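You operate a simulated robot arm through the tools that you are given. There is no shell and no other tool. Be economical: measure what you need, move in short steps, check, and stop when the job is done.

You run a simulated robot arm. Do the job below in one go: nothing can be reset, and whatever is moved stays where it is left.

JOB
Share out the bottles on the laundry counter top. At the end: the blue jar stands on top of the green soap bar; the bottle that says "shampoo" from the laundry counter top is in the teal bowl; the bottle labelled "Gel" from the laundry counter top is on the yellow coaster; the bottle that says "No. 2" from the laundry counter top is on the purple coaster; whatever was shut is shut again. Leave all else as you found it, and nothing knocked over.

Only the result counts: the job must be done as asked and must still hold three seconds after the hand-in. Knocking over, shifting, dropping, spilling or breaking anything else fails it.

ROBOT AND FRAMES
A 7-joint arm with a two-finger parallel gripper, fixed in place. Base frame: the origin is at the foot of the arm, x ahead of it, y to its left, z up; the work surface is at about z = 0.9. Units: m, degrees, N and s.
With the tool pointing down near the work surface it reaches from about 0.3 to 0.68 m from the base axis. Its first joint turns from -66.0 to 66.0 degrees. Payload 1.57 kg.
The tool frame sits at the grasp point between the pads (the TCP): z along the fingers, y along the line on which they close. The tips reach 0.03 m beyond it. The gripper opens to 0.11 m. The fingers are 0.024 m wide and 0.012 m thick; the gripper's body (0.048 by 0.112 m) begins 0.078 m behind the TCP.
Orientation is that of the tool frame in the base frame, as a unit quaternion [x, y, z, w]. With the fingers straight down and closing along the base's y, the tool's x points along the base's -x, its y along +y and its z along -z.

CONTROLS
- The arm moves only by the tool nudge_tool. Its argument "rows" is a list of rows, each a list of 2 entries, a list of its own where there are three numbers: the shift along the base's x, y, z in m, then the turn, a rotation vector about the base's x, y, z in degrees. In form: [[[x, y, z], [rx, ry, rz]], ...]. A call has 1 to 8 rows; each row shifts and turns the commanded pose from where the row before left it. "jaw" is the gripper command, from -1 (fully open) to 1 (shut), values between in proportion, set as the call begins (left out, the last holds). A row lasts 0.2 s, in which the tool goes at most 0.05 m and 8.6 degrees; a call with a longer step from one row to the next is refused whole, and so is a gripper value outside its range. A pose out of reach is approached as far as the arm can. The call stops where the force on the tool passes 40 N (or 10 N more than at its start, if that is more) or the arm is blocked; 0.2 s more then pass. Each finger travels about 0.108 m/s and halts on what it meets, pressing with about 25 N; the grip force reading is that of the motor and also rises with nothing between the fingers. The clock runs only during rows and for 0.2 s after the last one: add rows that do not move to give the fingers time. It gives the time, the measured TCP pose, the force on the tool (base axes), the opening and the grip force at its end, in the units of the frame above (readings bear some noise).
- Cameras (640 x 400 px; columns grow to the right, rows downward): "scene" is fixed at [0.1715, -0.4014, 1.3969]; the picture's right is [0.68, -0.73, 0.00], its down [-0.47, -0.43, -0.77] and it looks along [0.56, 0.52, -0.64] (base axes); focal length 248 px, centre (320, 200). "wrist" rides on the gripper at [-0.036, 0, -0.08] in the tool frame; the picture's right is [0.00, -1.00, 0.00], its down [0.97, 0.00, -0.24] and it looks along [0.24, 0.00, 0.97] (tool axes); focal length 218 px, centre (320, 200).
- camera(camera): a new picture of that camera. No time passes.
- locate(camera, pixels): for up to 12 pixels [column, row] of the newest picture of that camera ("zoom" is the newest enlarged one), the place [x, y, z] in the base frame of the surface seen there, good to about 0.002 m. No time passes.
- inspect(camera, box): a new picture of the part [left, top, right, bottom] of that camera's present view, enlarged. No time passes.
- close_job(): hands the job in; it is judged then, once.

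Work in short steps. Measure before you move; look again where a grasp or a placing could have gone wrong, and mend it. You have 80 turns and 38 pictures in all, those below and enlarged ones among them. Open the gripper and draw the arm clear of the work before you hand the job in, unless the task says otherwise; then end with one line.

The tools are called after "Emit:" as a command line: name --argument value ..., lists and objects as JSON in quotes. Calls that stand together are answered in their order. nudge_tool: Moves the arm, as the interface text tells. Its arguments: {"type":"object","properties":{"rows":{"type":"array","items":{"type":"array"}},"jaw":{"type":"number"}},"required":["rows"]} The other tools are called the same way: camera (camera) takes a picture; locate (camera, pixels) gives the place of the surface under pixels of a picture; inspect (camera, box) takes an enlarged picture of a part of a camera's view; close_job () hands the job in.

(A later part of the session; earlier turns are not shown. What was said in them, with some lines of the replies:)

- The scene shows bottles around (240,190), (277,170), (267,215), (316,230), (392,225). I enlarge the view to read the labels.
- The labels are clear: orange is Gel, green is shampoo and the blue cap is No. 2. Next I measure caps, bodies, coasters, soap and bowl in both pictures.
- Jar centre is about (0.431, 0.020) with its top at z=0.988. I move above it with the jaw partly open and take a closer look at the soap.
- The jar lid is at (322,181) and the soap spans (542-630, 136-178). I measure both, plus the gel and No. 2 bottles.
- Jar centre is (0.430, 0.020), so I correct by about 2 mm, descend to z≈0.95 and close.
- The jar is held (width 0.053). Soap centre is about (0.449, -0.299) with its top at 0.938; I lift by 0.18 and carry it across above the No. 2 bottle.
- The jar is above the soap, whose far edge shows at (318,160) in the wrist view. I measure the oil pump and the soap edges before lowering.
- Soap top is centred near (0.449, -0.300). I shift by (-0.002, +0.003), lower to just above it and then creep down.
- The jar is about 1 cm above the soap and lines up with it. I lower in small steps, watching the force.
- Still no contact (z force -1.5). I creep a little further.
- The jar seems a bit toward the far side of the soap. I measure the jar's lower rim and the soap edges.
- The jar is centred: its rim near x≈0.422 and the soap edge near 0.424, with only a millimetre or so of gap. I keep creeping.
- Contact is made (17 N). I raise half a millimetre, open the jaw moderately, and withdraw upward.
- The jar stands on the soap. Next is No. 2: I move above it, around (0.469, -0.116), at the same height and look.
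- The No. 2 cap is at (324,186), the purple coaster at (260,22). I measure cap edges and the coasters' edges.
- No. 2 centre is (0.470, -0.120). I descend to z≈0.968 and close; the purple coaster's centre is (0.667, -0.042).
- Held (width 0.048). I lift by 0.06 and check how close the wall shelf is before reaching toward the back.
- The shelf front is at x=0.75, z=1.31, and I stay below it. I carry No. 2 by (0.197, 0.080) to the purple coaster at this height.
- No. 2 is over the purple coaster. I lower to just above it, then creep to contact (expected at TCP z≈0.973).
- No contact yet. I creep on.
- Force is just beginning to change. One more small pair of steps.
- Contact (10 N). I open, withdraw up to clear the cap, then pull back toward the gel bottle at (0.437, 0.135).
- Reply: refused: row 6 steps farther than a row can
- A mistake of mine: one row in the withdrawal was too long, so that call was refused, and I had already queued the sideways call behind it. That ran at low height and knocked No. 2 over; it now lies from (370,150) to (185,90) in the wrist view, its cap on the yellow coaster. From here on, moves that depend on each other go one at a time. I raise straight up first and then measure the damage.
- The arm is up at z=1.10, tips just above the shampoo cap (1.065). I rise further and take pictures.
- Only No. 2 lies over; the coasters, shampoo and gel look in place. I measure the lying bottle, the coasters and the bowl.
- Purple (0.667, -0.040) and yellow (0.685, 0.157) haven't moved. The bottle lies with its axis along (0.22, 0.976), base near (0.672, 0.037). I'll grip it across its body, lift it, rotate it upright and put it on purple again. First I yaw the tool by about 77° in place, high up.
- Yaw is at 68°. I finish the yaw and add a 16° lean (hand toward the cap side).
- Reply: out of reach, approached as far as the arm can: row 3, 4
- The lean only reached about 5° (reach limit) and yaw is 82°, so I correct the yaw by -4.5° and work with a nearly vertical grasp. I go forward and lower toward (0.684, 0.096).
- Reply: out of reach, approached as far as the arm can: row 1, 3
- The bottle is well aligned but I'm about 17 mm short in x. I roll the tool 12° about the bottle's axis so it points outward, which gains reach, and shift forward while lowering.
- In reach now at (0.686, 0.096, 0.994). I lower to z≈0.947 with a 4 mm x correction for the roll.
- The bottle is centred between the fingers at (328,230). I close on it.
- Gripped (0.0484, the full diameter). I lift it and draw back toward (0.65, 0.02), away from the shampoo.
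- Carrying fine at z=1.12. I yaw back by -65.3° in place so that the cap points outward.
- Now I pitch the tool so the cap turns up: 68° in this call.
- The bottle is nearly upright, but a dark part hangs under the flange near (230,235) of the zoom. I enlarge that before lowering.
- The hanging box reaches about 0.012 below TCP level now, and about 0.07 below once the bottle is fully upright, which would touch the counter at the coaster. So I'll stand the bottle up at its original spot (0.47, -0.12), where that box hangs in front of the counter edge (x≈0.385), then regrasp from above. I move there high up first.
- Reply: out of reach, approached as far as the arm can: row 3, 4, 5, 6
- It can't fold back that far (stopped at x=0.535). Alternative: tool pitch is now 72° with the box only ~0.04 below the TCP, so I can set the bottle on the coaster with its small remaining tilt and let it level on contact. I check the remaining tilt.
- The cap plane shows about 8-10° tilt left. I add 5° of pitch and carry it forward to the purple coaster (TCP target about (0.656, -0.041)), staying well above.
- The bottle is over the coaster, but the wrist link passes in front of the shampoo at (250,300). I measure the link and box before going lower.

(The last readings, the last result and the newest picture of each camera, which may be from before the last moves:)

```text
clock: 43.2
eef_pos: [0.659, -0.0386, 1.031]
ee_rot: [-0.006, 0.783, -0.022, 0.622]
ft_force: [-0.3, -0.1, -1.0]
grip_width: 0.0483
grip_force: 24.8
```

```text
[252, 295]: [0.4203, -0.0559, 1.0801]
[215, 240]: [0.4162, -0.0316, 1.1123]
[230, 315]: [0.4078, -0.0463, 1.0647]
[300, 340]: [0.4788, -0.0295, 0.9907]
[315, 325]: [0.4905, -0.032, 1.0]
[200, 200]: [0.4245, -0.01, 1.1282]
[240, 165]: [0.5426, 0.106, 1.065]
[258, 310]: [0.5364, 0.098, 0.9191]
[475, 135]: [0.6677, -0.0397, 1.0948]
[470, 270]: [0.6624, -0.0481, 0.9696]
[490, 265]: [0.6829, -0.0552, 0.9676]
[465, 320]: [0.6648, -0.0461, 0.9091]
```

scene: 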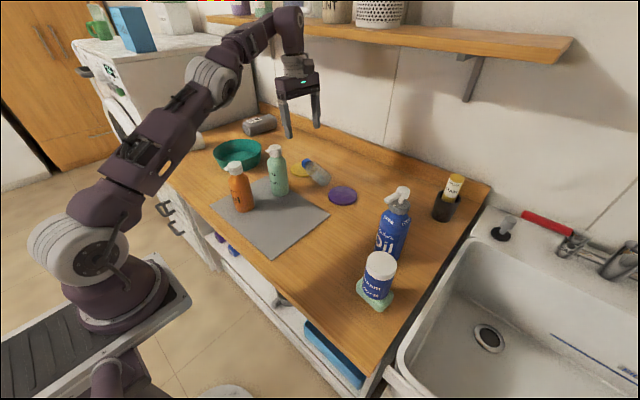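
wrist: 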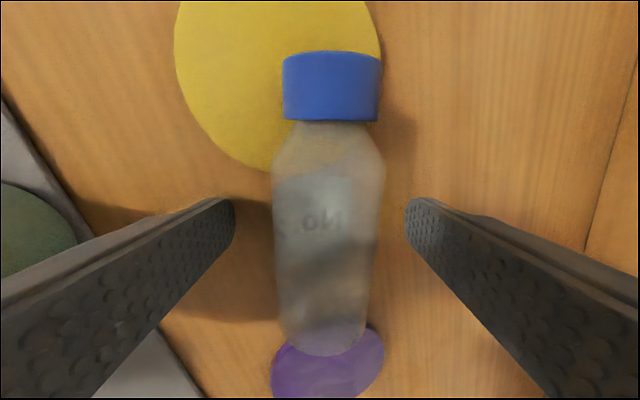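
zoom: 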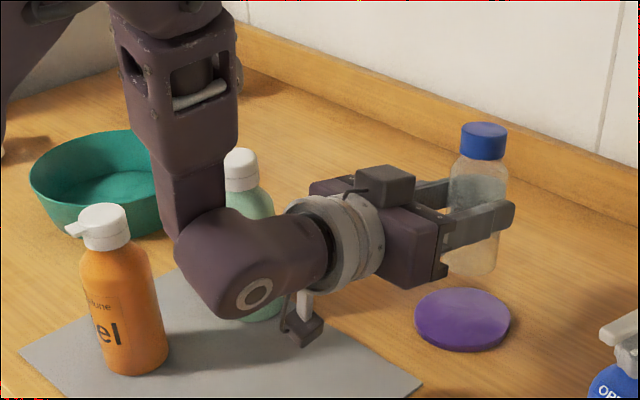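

Clearances are fine (box bottom 0.99, base about 0.057 above the coaster). The base sits near (0.680, -0.034), so I shift (-0.010, -0.005) and lower 0.05.

Emit:
nudge_tool --rows '[[[-0.005, -0.0025, -0.015], [0, 0, 0]], [[-0.005, -0.0025, -0.015], [0, 0, 0]], [[0, 0, -0.012], [0, 0, 0]], [[0, 0, -0.008], [0, 0, 0]], [[0, 0, 0], [0, 0, 0]]]'

Emit:
inspect --camera "scene" --box '[290, 130, 400, 220]'

```text
clock: 44.4
eef_pos: [0.6478, -0.0447, 0.9825]
ee_rot: [-0.006, 0.782, -0.022, 0.623]
ft_force: [-0.1, -0.9, -0.2]
grip_width: 0.048
grip_force: 24.6
```

```text
4.44 times, centred on (345, 175) of scene
```

zoom: 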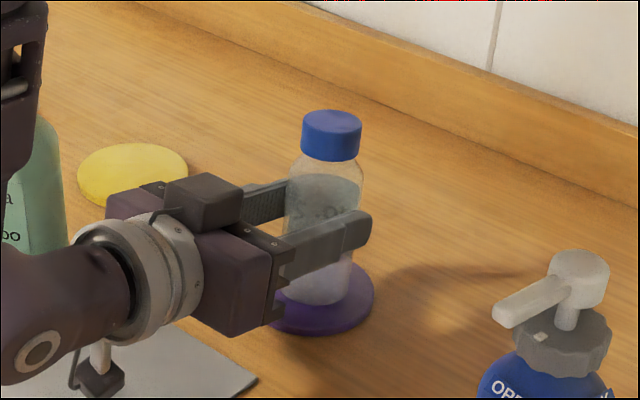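

It looks nearly vertical and on the coaster. I creep down to contact.

Emit:
nudge_tool --rows '[[[0, 0, -0.002], [0, 0, 0]], [[0, 0, -0.002], [0, 0, 0]], [[0, 0, -0.002], [0, 0, 0]], [[0, 0, 0], [0, 0, 0]]]'

```text
clock: 45.4
eef_pos: [0.6476, -0.0446, 0.9755]
ee_rot: [-0.005, 0.783, -0.023, 0.622]
ft_force: [-0.1, 0.1, -0.6]
grip_width: 0.0481
grip_force: 25.2
```

Emit:
nudge_tool --rows '[[[0, 0, -0.0015], [0, 0, 0]], [[0, 0, -0.0015], [0, 0, 0]], [[0, 0, 0], [0, 0, 0]]]'

```text
clock: 46.2
eef_pos: [0.6486, -0.0461, 0.9749]
ee_rot: [-0.005, 0.781, -0.023, 0.624]
ft_force: [1.1, 0.6, 12.4]
grip_width: 0.0481
grip_force: 24.8
```

Contact at 12 N. I press 1.5 mm more so the base levels.

Emit:
nudge_tool --rows '[[[0, 0, -0.0008], [0, 0, 0]], [[0, 0, -0.0008], [0, 0, 0]], [[0, 0, 0], [0, 0, 0]]]'

Emit:
inspect --camera "scene" --box '[300, 140, 380, 220]'

Emit:
locate --camera "zoom" --pixels '[[250, 100], [300, 85], [340, 110], [290, 115], [320, 105], [265, 105]]'

```text
clock: 47.0
eef_pos: [0.6475, -0.0467, 0.9735]
ee_rot: [-0.006, 0.782, -0.022, 0.623]
ft_force: [-0.8, -3.2, 17.7]
grip_width: 0.0479
grip_force: 25.5
```

```text
5.00 times, centred on (340, 180) of scene
```

zoom: 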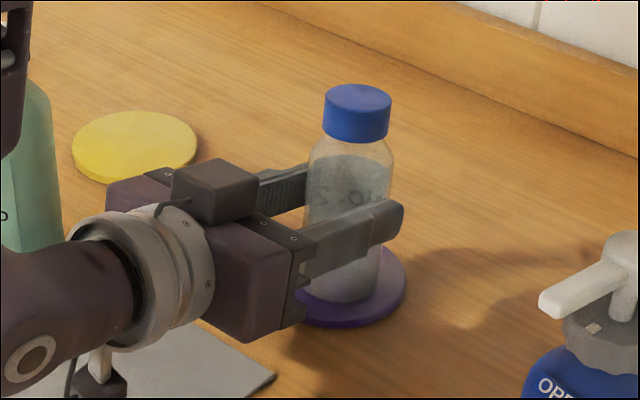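

```text
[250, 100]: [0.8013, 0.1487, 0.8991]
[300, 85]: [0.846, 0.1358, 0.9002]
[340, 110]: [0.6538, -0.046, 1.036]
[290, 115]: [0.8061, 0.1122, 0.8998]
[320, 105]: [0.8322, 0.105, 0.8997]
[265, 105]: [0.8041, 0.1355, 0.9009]
```

No. 2 stands nearly plumb on purple. I release with a small opening first, so the fingers still guard it while it settles.

Emit:
nudge_tool --rows '[[[0, 0, 0], [0, 0, 0]], [[0, 0, 0], [0, 0, 0]], [[0, 0, 0], [0, 0, 0]], [[0, 0, 0], [0, 0, 0]]]' --jaw -0.05

Emit:
inspect --camera "scene" --box '[300, 140, 380, 220]'

```text
clock: 48.0
eef_pos: [0.6469, -0.045, 0.9742]
ee_rot: [-0.006, 0.783, -0.022, 0.621]
ft_force: [0.7, 0.2, 0.4]
grip_width: 0.0576
grip_force: 0.1
```

```text
5.00 times, centred on (340, 180) of scene
```

zoom: 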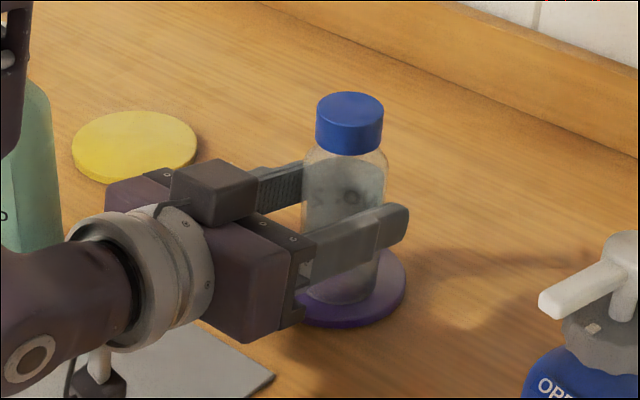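

No. 2 has settled upright on purple. I open wider, then as a separate step will retreat along the tool axis.

Emit:
nudge_tool --rows '[[[0, 0, 0], [0, 0, 0]], [[0, 0, 0], [0, 0, 0]]]' --jaw -0.6

```text
clock: 48.6
eef_pos: [0.6475, -0.0461, 0.9721]
ee_rot: [-0.005, 0.783, -0.023, 0.621]
ft_force: [0.5, 0.0, 0.1]
grip_width: 0.088
grip_force: 0.0
```

The opening is 0.088 with no force. I back straight out along the tool axis by about 8 cm.

Emit:
nudge_tool --rows '[[[-0.015, 0, 0.0035], [0, 0, 0]], [[-0.02, 0, 0.005], [0, 0, 0]], [[-0.02, 0, 0.005], [0, 0, 0]], [[-0.02, 0, 0.01], [0, 0, 0]], [[0, 0, 0], [0, 0, 0]]]'

```text
clock: 49.8
eef_pos: [0.5707, -0.0472, 0.9954]
ee_rot: [-0.006, 0.783, -0.022, 0.621]
ft_force: [0.0, -0.4, -0.4]
grip_width: 0.0881
grip_force: 0.1
```

Clear of the bottle. I raise the tool and pitch it back toward vertical.

Emit:
nudge_tool --rows '[[[0, 0, 0.04], [0, 0, 0]], [[0, 0, 0.04], [0, 0, 0]], [[0, 0, 0.04], [0, 8.4, 0]], [[0, 0, 0.03], [0, 8.4, 0]], [[0, 0, 0.02], [0, 8.4, 0]], [[0, 0, 0], [0, 8.4, 0]], [[0, 0, 0], [0, 8.4, 0]], [[0, 0, 0], [0, 8.4, 0]]]'

```text
clock: 51.6
eef_pos: [0.574, -0.0479, 1.1656]
ee_rot: [-0.014, 0.973, -0.018, 0.229]
ft_force: [0.8, -0.1, 0.2]
grip_width: 0.0881
grip_force: 0.0
```

I finish the pitch-back and move at height over the shampoo, around (0.552, 0.117).

Emit:
nudge_tool --rows '[[[0, 0.01, 0], [0, 8.4, 0]], [[0, 0.01, 0], [0, 8.4, 0]], [[0, 0.01, 0], [0, 8.4, 0]], [[-0.005, 0.035, 0], [0, 1.3, 0]], [[-0.005, 0.035, 0], [0, 0, 0]], [[-0.005, 0.035, 0], [0, 0, 0]], [[-0.007, 0.03, 0], [0, 0, 0]], [[0, 0, 0], [0, 0, 0]]]'

Emit:
camera --camera "wrist"

```text
clock: 53.4
eef_pos: [0.5515, 0.1201, 1.1658]
ee_rot: [-0.017, 1.0, -0.014, 0.0]
ft_force: [0.4, -0.4, -0.3]
grip_width: 0.0879
grip_force: 0.1
```

```text
7 pictures are left
```

wrist: 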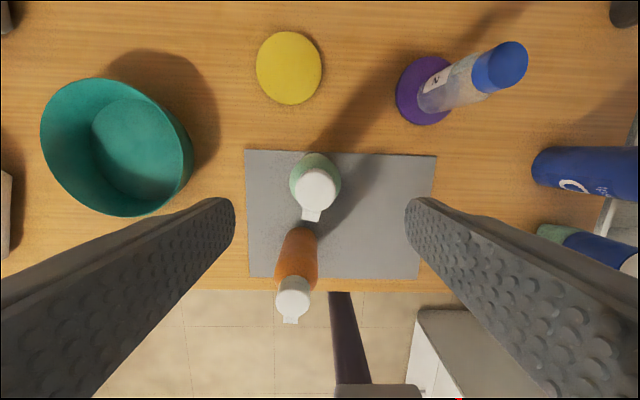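

No. 2 stands on purple in this view. I measure the shampoo cap and shoulder, the gel, the yellow coaster and the bowl.

Emit:
locate --camera "wrist" --pixels '[[316, 188], [299, 188], [335, 188], [316, 158], [293, 180], [340, 180], [291, 300], [289, 68], [257, 68], [321, 68], [289, 104], [130, 150]]'

Emit:
locate --camera "wrist" --pixels '[[92, 150], [187, 150], [140, 99], [140, 200], [42, 140], [191, 150], [120, 80], [120, 215], [300, 245], [280, 265], [316, 265], [298, 228]]'

```text
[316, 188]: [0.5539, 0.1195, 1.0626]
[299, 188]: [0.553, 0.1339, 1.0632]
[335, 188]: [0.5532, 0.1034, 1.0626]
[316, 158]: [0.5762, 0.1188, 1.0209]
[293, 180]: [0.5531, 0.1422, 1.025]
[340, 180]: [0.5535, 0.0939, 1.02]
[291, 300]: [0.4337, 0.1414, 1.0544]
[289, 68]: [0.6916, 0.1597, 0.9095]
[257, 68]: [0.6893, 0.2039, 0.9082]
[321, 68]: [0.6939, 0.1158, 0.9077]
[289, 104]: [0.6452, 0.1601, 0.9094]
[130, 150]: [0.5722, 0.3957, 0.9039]
```

```text
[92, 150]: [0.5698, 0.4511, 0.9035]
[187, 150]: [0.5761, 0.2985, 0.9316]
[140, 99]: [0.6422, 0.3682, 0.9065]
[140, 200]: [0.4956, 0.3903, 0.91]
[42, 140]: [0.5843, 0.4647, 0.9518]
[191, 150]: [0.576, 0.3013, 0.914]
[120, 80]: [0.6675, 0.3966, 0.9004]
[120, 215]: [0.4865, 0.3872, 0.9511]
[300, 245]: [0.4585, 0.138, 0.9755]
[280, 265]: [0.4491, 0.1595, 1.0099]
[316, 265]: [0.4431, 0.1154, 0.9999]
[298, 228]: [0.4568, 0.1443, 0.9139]
```

Shampoo centre (0.553, 0.1185), bowl centre about (0.571, 0.381) with rim radius 0.085 and rim z 0.952, yellow centre (0.688, 0.160). I descend on the shampoo to z≈0.995.

Emit:
nudge_tool --rows '[[[0.0015, -0.0015, -0.04], [0, 0, 0]], [[0, 0, -0.045], [0, 0, 0]], [[0, 0, -0.045], [0, 0, 0]], [[0, 0, -0.041], [0, 0, 0]], [[0, 0, 0], [0, 0, 0]]]'

```text
clock: 54.6
eef_pos: [0.5509, 0.1152, 0.9915]
ee_rot: [-0.019, 1.0, -0.014, 0.001]
ft_force: [-0.3, -0.1, -0.1]
grip_width: 0.0878
grip_force: 0.0
```

In place without contact. I close.

Emit:
nudge_tool --rows '[[[0, 0, 0], [0, 0, 0]], [[0, 0, 0], [0, 0, 0]], [[0, 0, 0], [0, 0, 0]]]' --jaw 1

```text
clock: 55.4
eef_pos: [0.5513, 0.1153, 0.9918]
ee_rot: [-0.018, 1.0, -0.014, 0.001]
ft_force: [-0.4, 0.0, 0.6]
grip_width: 0.0548
grip_force: 24.8
```

Gripped (0.055). I lift by 0.10.

Emit:
nudge_tool --rows '[[[0, 0, 0.02], [0, 0, 0]], [[0, 0, 0.04], [0, 0, 0]], [[0, 0, 0.04], [0, 0, 0]], [[0, 0, 0], [0, 0, 0]]]'

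```text
clock: 56.4
eef_pos: [0.5489, 0.1146, 1.0929]
ee_rot: [-0.018, 1.0, -0.015, 0.001]
ft_force: [0.0, 0.9, -2.8]
grip_width: 0.0549
grip_force: 24.6
```

The shampoo base is now at about z=1.00, above the bowl rim (0.952). I carry it by (0.013, 0.260) to the bowl.

Emit:
nudge_tool --rows '[[[0.002, 0.037, 0], [0, 0, 0]], [[0.002, 0.037, 0], [0, 0, 0]], [[0.002, 0.037, 0], [0, 0, 0]], [[0.002, 0.037, 0], [0, 0, 0]], [[0.002, 0.037, 0], [0, 0, 0]], [[0.002, 0.037, 0], [0, 0, 0]], [[0.001, 0.038, 0], [0, 0, 0]], [[0, 0, 0], [0, 0, 0]]]'

Emit:
inspect --camera "scene" --box '[160, 50, 400, 240]'

```text
clock: 58.2
eef_pos: [0.5347, 0.339, 1.0959]
ee_rot: [-0.018, 1.0, -0.014, 0.0]
ft_force: [-0.3, -0.3, -2.8]
grip_width: 0.055
grip_force: 25.2
out of reach, approached as far as the arm can: row 5, 6, 7
```

```text
2.11 times, centred on (280, 145) of scene
```

zoom: 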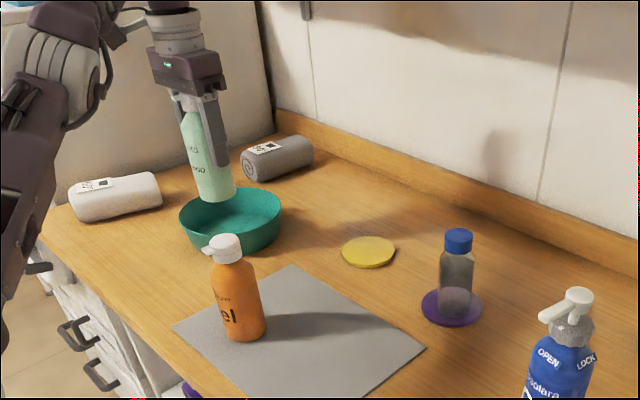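

At this height reach ends at radius 0.633. I lower to base z≈0.965, just above the rim, and move outward by (0.024, 0.028).

Emit:
nudge_tool --rows '[[[0, 0, -0.018], [0, 0, 0]], [[0, 0, -0.018], [0, 0, 0]], [[0.008, 0.0095, 0], [0, 0, 0]], [[0.008, 0.0095, 0], [0, 0, 0]], [[0.008, 0.009, 0], [0, 0, 0]], [[0, 0, 0], [0, 0, 0]]]'

```text
clock: 59.6
eef_pos: [0.539, 0.3518, 1.0531]
ee_rot: [-0.022, 1.0, -0.017, -0.001]
ft_force: [-0.9, 0.1, -2.7]
grip_width: 0.0549
grip_force: 24.8
out of reach, approached as far as the arm can: row 1, 3, 4, 5
```

Radius is 0.644 and the bottle is 4 cm inward of the bowl's centre, still inside the rim. I lower another 2.5 cm and extend outward again.

Emit:
nudge_tool --rows '[[[0, 0, -0.013], [0, 0, 0]], [[0, 0, -0.012], [0, 0, 0]], [[0.006, 0.006, 0], [0, 0, 0]], [[0.006, 0.006, -0.003], [0, 0, 0]], [[0.006, 0.006, -0.003], [0, 0, 0]], [[0, 0, 0], [0, 0, 0]]]'

```text
clock: 61.0
eef_pos: [0.5384, 0.359, 1.0204]
ee_rot: [-0.027, 0.999, -0.029, -0.011]
ft_force: [-0.5, 0.8, -2.8]
grip_width: 0.0549
grip_force: 25.1
out of reach, approached as far as the arm can: row 4, 5
```

The tool drifted to a 3.5° lean at the reach limit. The bowl floor is flat out to about 0.07 from its centre and the bottle spans out to 0.068, so it fits; I straighten the tool while lowering.

Emit:
nudge_tool --rows '[[[0, 0, -0.008], [0, 0, 0]], [[0, 0, -0.008], [0, 0, 0]], [[0, 0, 0], [1.6, -0.6, 0]], [[0, 0, 0], [1.7, -0.6, 0]], [[0.003, 0.003, 0], [0, 0, 0]], [[0, 0, 0], [0, 0, 0]]]'

```text
clock: 62.4
eef_pos: [0.5409, 0.3617, 1.0043]
ee_rot: [-0.017, 1.0, 0.014, 0.011]
ft_force: [0.2, 0.5, -1.8]
grip_width: 0.0551
grip_force: 25.2
out of reach, approached as far as the arm can: row 1
```

Nearly vertical (2°), base about 3 cm from the bowl's centre, fully over the floor. I creep down to contact (expected near TCP z=0.996).

Emit:
nudge_tool --rows '[[[0.002, 0.001, -0.003], [0, 0, 0]], [[0, 0, -0.002], [0, 0, 0]], [[0, 0, -0.002], [0, 0, 0]], [[0, 0, -0.0015], [0, 0, 0]], [[0, 0, 0], [0, 0, 0]]]'

```text
clock: 63.6
eef_pos: [0.5435, 0.3609, 0.9967]
ee_rot: [-0.018, 1.0, 0.014, 0.012]
ft_force: [1.1, 0.7, -2.9]
grip_width: 0.0549
grip_force: 24.7
```

Emit:
nudge_tool --rows '[[[0, 0, -0.0015], [0, 0, 0]], [[0, 0, -0.0015], [0, 0, 0]], [[0, 0, 0], [0, 0, 0]]]'

```text
clock: 64.4
eef_pos: [0.5423, 0.361, 0.9926]
ee_rot: [-0.017, 1.0, 0.014, 0.011]
ft_force: [-0.1, -0.7, -0.9]
grip_width: 0.0548
grip_force: 25.4
```

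Contact seems to be starting (z force -0.9). One more step.

Emit:
nudge_tool --rows '[[[0, 0, -0.001], [0, 0, 0]], [[0, 0, -0.001], [0, 0, 0]], [[0, 0, 0], [0, 0, 0]]]'

```text
clock: 65.2
eef_pos: [0.5443, 0.3608, 0.992]
ee_rot: [-0.017, 1.0, 0.015, 0.012]
ft_force: [-1.3, -1.8, 15.8]
grip_width: 0.0551
grip_force: 24.6
```

Contact at 16 N. I open moderately.

Emit:
nudge_tool --rows '[[[0, 0, 0], [0, 0, 0]], [[0, 0, 0], [0, 0, 0]], [[0, 0, 0], [0, 0, 0]]]' --jaw -0.5

```text
clock: 66.0
eef_pos: [0.5446, 0.3609, 0.992]
ee_rot: [-0.018, 1.0, 0.014, 0.011]
ft_force: [-0.8, 1.0, -0.4]
grip_width: 0.0825
grip_force: 0.0
```

Released. Rising shortens the reach, so I retreat in -x as I rise, keeping y constant so the fingers don't touch the bottle.

Emit:
nudge_tool --rows '[[[-0.012, 0, 0.01], [0, 0, 0]], [[-0.012, 0, 0.02], [0, 0, 0]], [[-0.014, 0, 0.025], [0, 0, 0]], [[-0.016, 0, 0.03], [0, 0, 0]], [[-0.016, 0, 0.035], [0, 0, 0]], [[-0.01, 0, 0.035], [0, 0, 0]], [[0, 0, 0], [0, 0, 0]]]'

```text
clock: 67.6
eef_pos: [0.4629, 0.3626, 1.1457]
ee_rot: [-0.018, 1.0, 0.014, 0.011]
ft_force: [0.8, -0.6, -0.5]
grip_width: 0.0826
grip_force: 0.1
```

Clear of the shampoo. Next is the gel at about (0.436, 0.137). I move above it and pitch the tool 20° outward, because the yellow coaster at radius 0.706 needs the extra reach.

Emit:
nudge_tool --rows '[[[-0.0045, -0.0377, 0], [0, 0, 0]], [[-0.0045, -0.0377, 0], [0, 0, 0]], [[-0.0045, -0.0377, 0], [0, -6.7, 0]], [[-0.0045, -0.0377, 0], [0, -6.7, 0]], [[-0.0045, -0.0377, 0], [0, -5.0, 0]], [[-0.0045, -0.0377, 0], [0, 0, 0]], [[0, 0, 0], [0, 0, 0]]]'

Emit:
camera --camera "wrist"

Emit:
inspect --camera "scene" --box '[160, 70, 400, 260]'

```text
clock: 69.2
eef_pos: [0.4366, 0.1362, 1.1462]
ee_rot: [-0.02, 0.985, 0.012, 0.171]
ft_force: [0.5, -0.6, 0.3]
grip_width: 0.0824
grip_force: 0.1
```

```text
5 pictures are left
```

wrist: 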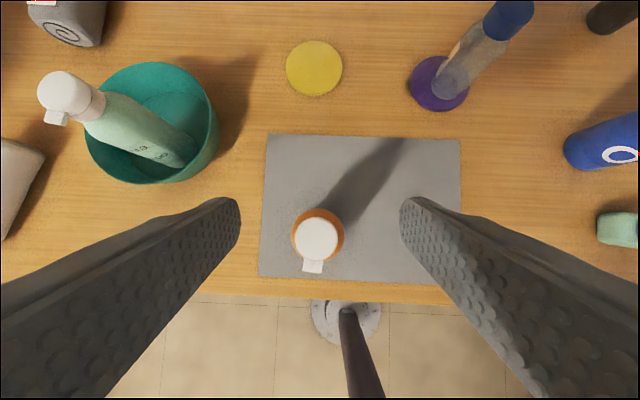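

```text
2.11 times, centred on (280, 165) of scene
```

zoom: 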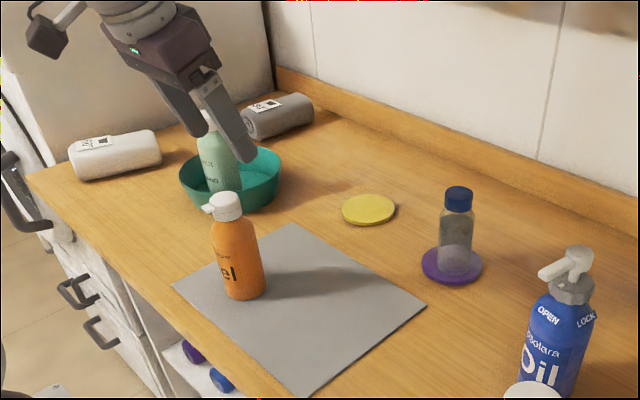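

The shampoo stands in the bowl. I measure the gel's cap and shoulders at (317,238) and the yellow coaster.

Emit:
locate --camera "wrist" --pixels '[[316, 237], [296, 237], [336, 237], [293, 228], [343, 228], [318, 210], [314, 68], [287, 68], [342, 68], [314, 95], [314, 42]]'

```text
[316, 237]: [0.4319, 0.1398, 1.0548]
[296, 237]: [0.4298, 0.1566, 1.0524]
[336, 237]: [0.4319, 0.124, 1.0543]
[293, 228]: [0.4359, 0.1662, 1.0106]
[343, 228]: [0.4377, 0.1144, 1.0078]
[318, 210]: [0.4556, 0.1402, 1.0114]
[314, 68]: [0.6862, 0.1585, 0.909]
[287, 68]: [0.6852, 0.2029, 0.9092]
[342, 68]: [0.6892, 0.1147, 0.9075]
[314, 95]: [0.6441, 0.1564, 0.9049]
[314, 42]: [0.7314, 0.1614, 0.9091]
```

Gel centre is (0.4335, 0.140). I descend to z≈0.99 with that correction.

Emit:
nudge_tool --rows '[[[-0.003, 0.004, -0.04], [0, 0, 0]], [[0, 0, -0.04], [0, 0, 0]], [[0, 0, -0.04], [0, 0, 0]], [[0, 0, -0.036], [0, 0, 0]], [[0, 0, 0], [0, 0, 0]]]'

```text
clock: 70.4
eef_pos: [0.4327, 0.1401, 0.9882]
ee_rot: [-0.02, 0.985, 0.011, 0.171]
ft_force: [-0.4, 0.2, -0.1]
grip_width: 0.0827
grip_force: 0.0
```

In position with no contact. I close.

Emit:
nudge_tool --rows '[[[0, 0, 0], [0, 0, 0]], [[0, 0, 0], [0, 0, 0]], [[0, 0, 0], [0, 0, 0]]]' --jaw 1

```text
clock: 71.2
eef_pos: [0.4315, 0.1407, 0.989]
ee_rot: [-0.019, 0.985, 0.011, 0.171]
ft_force: [1.5, -1.7, 0.6]
grip_width: 0.0551
grip_force: 24.5
```

Gripped (0.055). I lift by 0.04 and carry it by (0.251, 0.018) to the yellow coaster; the path is clear.

Emit:
nudge_tool --rows '[[[0, 0, 0.04], [0, 0, 0]], [[0.04, 0.003, 0], [0, 0, 0]], [[0.042, 0.003, 0], [0, 0, 0]], [[0.042, 0.003, 0], [0, 0, 0]], [[0.042, 0.003, 0], [0, 0, 0]], [[0.042, 0.003, 0], [0, 0, 0]], [[0.043, 0.003, 0], [0, 0, 0]], [[0, 0, 0], [0, 0, 0]]]'

Emit:
inspect --camera "scene" --box '[230, 90, 390, 220]'

```text
clock: 73.0
eef_pos: [0.6849, 0.1573, 1.0279]
ee_rot: [-0.021, 0.985, 0.012, 0.17]
ft_force: [0.5, -0.8, -2.0]
grip_width: 0.0551
grip_force: 25.2
```

```text
3.08 times, centred on (310, 155) of scene
```

zoom: 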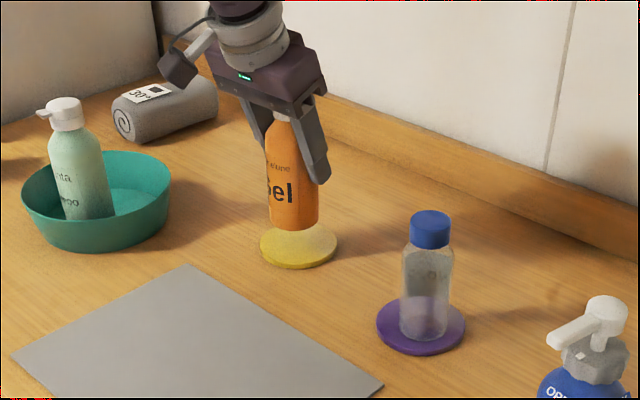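

The gel is over the yellow coaster. I lower and creep toward contact (expected near TCP z=0.998).

Emit:
nudge_tool --rows '[[[0.001, 0.001, -0.018], [0, 0, 0]], [[0, 0, -0.008], [0, 0, 0]], [[0, 0, -0.002], [0, 0, 0]], [[0, 0, -0.002], [0, 0, 0]], [[0, 0, 0], [0, 0, 0]]]'

```text
clock: 74.2
eef_pos: [0.6865, 0.159, 0.9995]
ee_rot: [-0.021, 0.985, 0.011, 0.171]
ft_force: [0.0, 0.0, -1.4]
grip_width: 0.0547
grip_force: 24.9
```

Emit:
nudge_tool --rows '[[[0, 0, -0.001], [0, 0, 0]], [[0, 0, -0.001], [0, 0, 0]], [[0, 0, -0.001], [0, 0, 0]], [[0, 0, 0], [0, 0, 0]]]'

```text
clock: 75.2
eef_pos: [0.6866, 0.1594, 0.9971]
ee_rot: [-0.019, 0.985, 0.01, 0.171]
ft_force: [-0.9, 0.4, -2.5]
grip_width: 0.0549
grip_force: 25.1
```

No contact yet; I continue.

Emit:
nudge_tool --rows '[[[0, 0, -0.001], [0, 0, 0]], [[0, 0, -0.001], [0, 0, 0]], [[0, 0, 0], [0, 0, 0]]]'

```text
clock: 76.0
eef_pos: [0.6855, 0.1581, 0.9952]
ee_rot: [-0.019, 0.985, 0.01, 0.171]
ft_force: [0.0, -0.5, -2.7]
grip_width: 0.055
grip_force: 24.9
```

Emit:
nudge_tool --rows '[[[0, 0, -0.001], [0, 0, 0]], [[0, 0, -0.001], [0, 0, 0]], [[0, 0, 0], [0, 0, 0]]]'

```text
clock: 76.8
eef_pos: [0.6865, 0.1577, 0.9938]
ee_rot: [-0.02, 0.984, 0.011, 0.174]
ft_force: [1.4, -0.4, 15.6]
grip_width: 0.055
grip_force: 24.9
```

Contact at 16 N. I release.

Emit:
nudge_tool --rows '[[[0, 0, 0], [0, 0, 0]], [[0, 0, 0], [0, 0, 0]], [[0, 0, 0], [0, 0, 0]]]' --jaw -0.55

```text
clock: 77.6
eef_pos: [0.6844, 0.1575, 0.9935]
ee_rot: [-0.02, 0.985, 0.01, 0.171]
ft_force: [-0.3, -0.3, -0.3]
grip_width: 0.0854
grip_force: 0.1
```

Released. I retreat at about 45° up and back, holding y constant.

Emit:
nudge_tool --rows '[[[-0.012, 0, 0.01], [0, 0, 0]], [[-0.02, 0, 0.018], [0, 0, 0]], [[-0.025, 0, 0.02], [0, 0, 0]], [[-0.03, 0, 0.025], [0, 0, 0]], [[-0.03, 0, 0.03], [0, 0, 0]], [[-0.03, 0, 0.035], [0, 0, 0]], [[-0.03, 0, 0.035], [0, 0, 0]], [[0, 0, 0], [0, 0, 0]]]'

Emit:
camera --camera "scene"

```text
clock: 79.4
eef_pos: [0.5094, 0.1572, 1.1634]
ee_rot: [-0.019, 0.985, 0.011, 0.172]
ft_force: [-1.2, 0.1, -0.2]
grip_width: 0.0852
grip_force: 0.1
```

```text
2 pictures are left
5 turns are left
```

scene: 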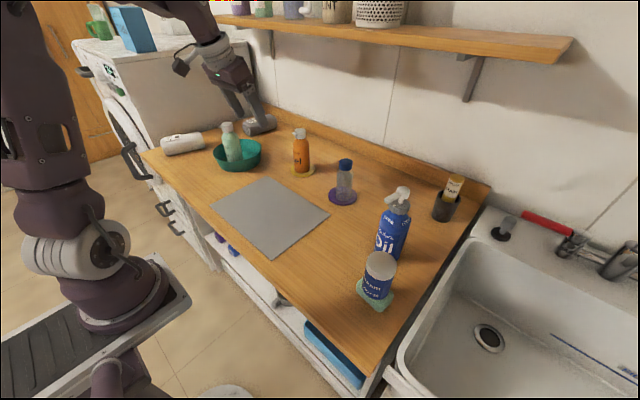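

All four items stand where they should: jar on soap (378,275), shampoo in bowl (232,150), Gel on yellow (301,152), No. 2 on purple (344,185). The arm is open and clear, so I hand in.

Emit:
close_job

```text
The job is handed in.
```

The job is handed in: the blue jar is on the green soap, the shampoo is in the teal bowl, Gel is on yellow and No. 2 is on purple, all upright in the last picture. I knocked No. 2 over once with a mis-queued move and stood it back up; nothing had been opened, so nothing needed shutting.
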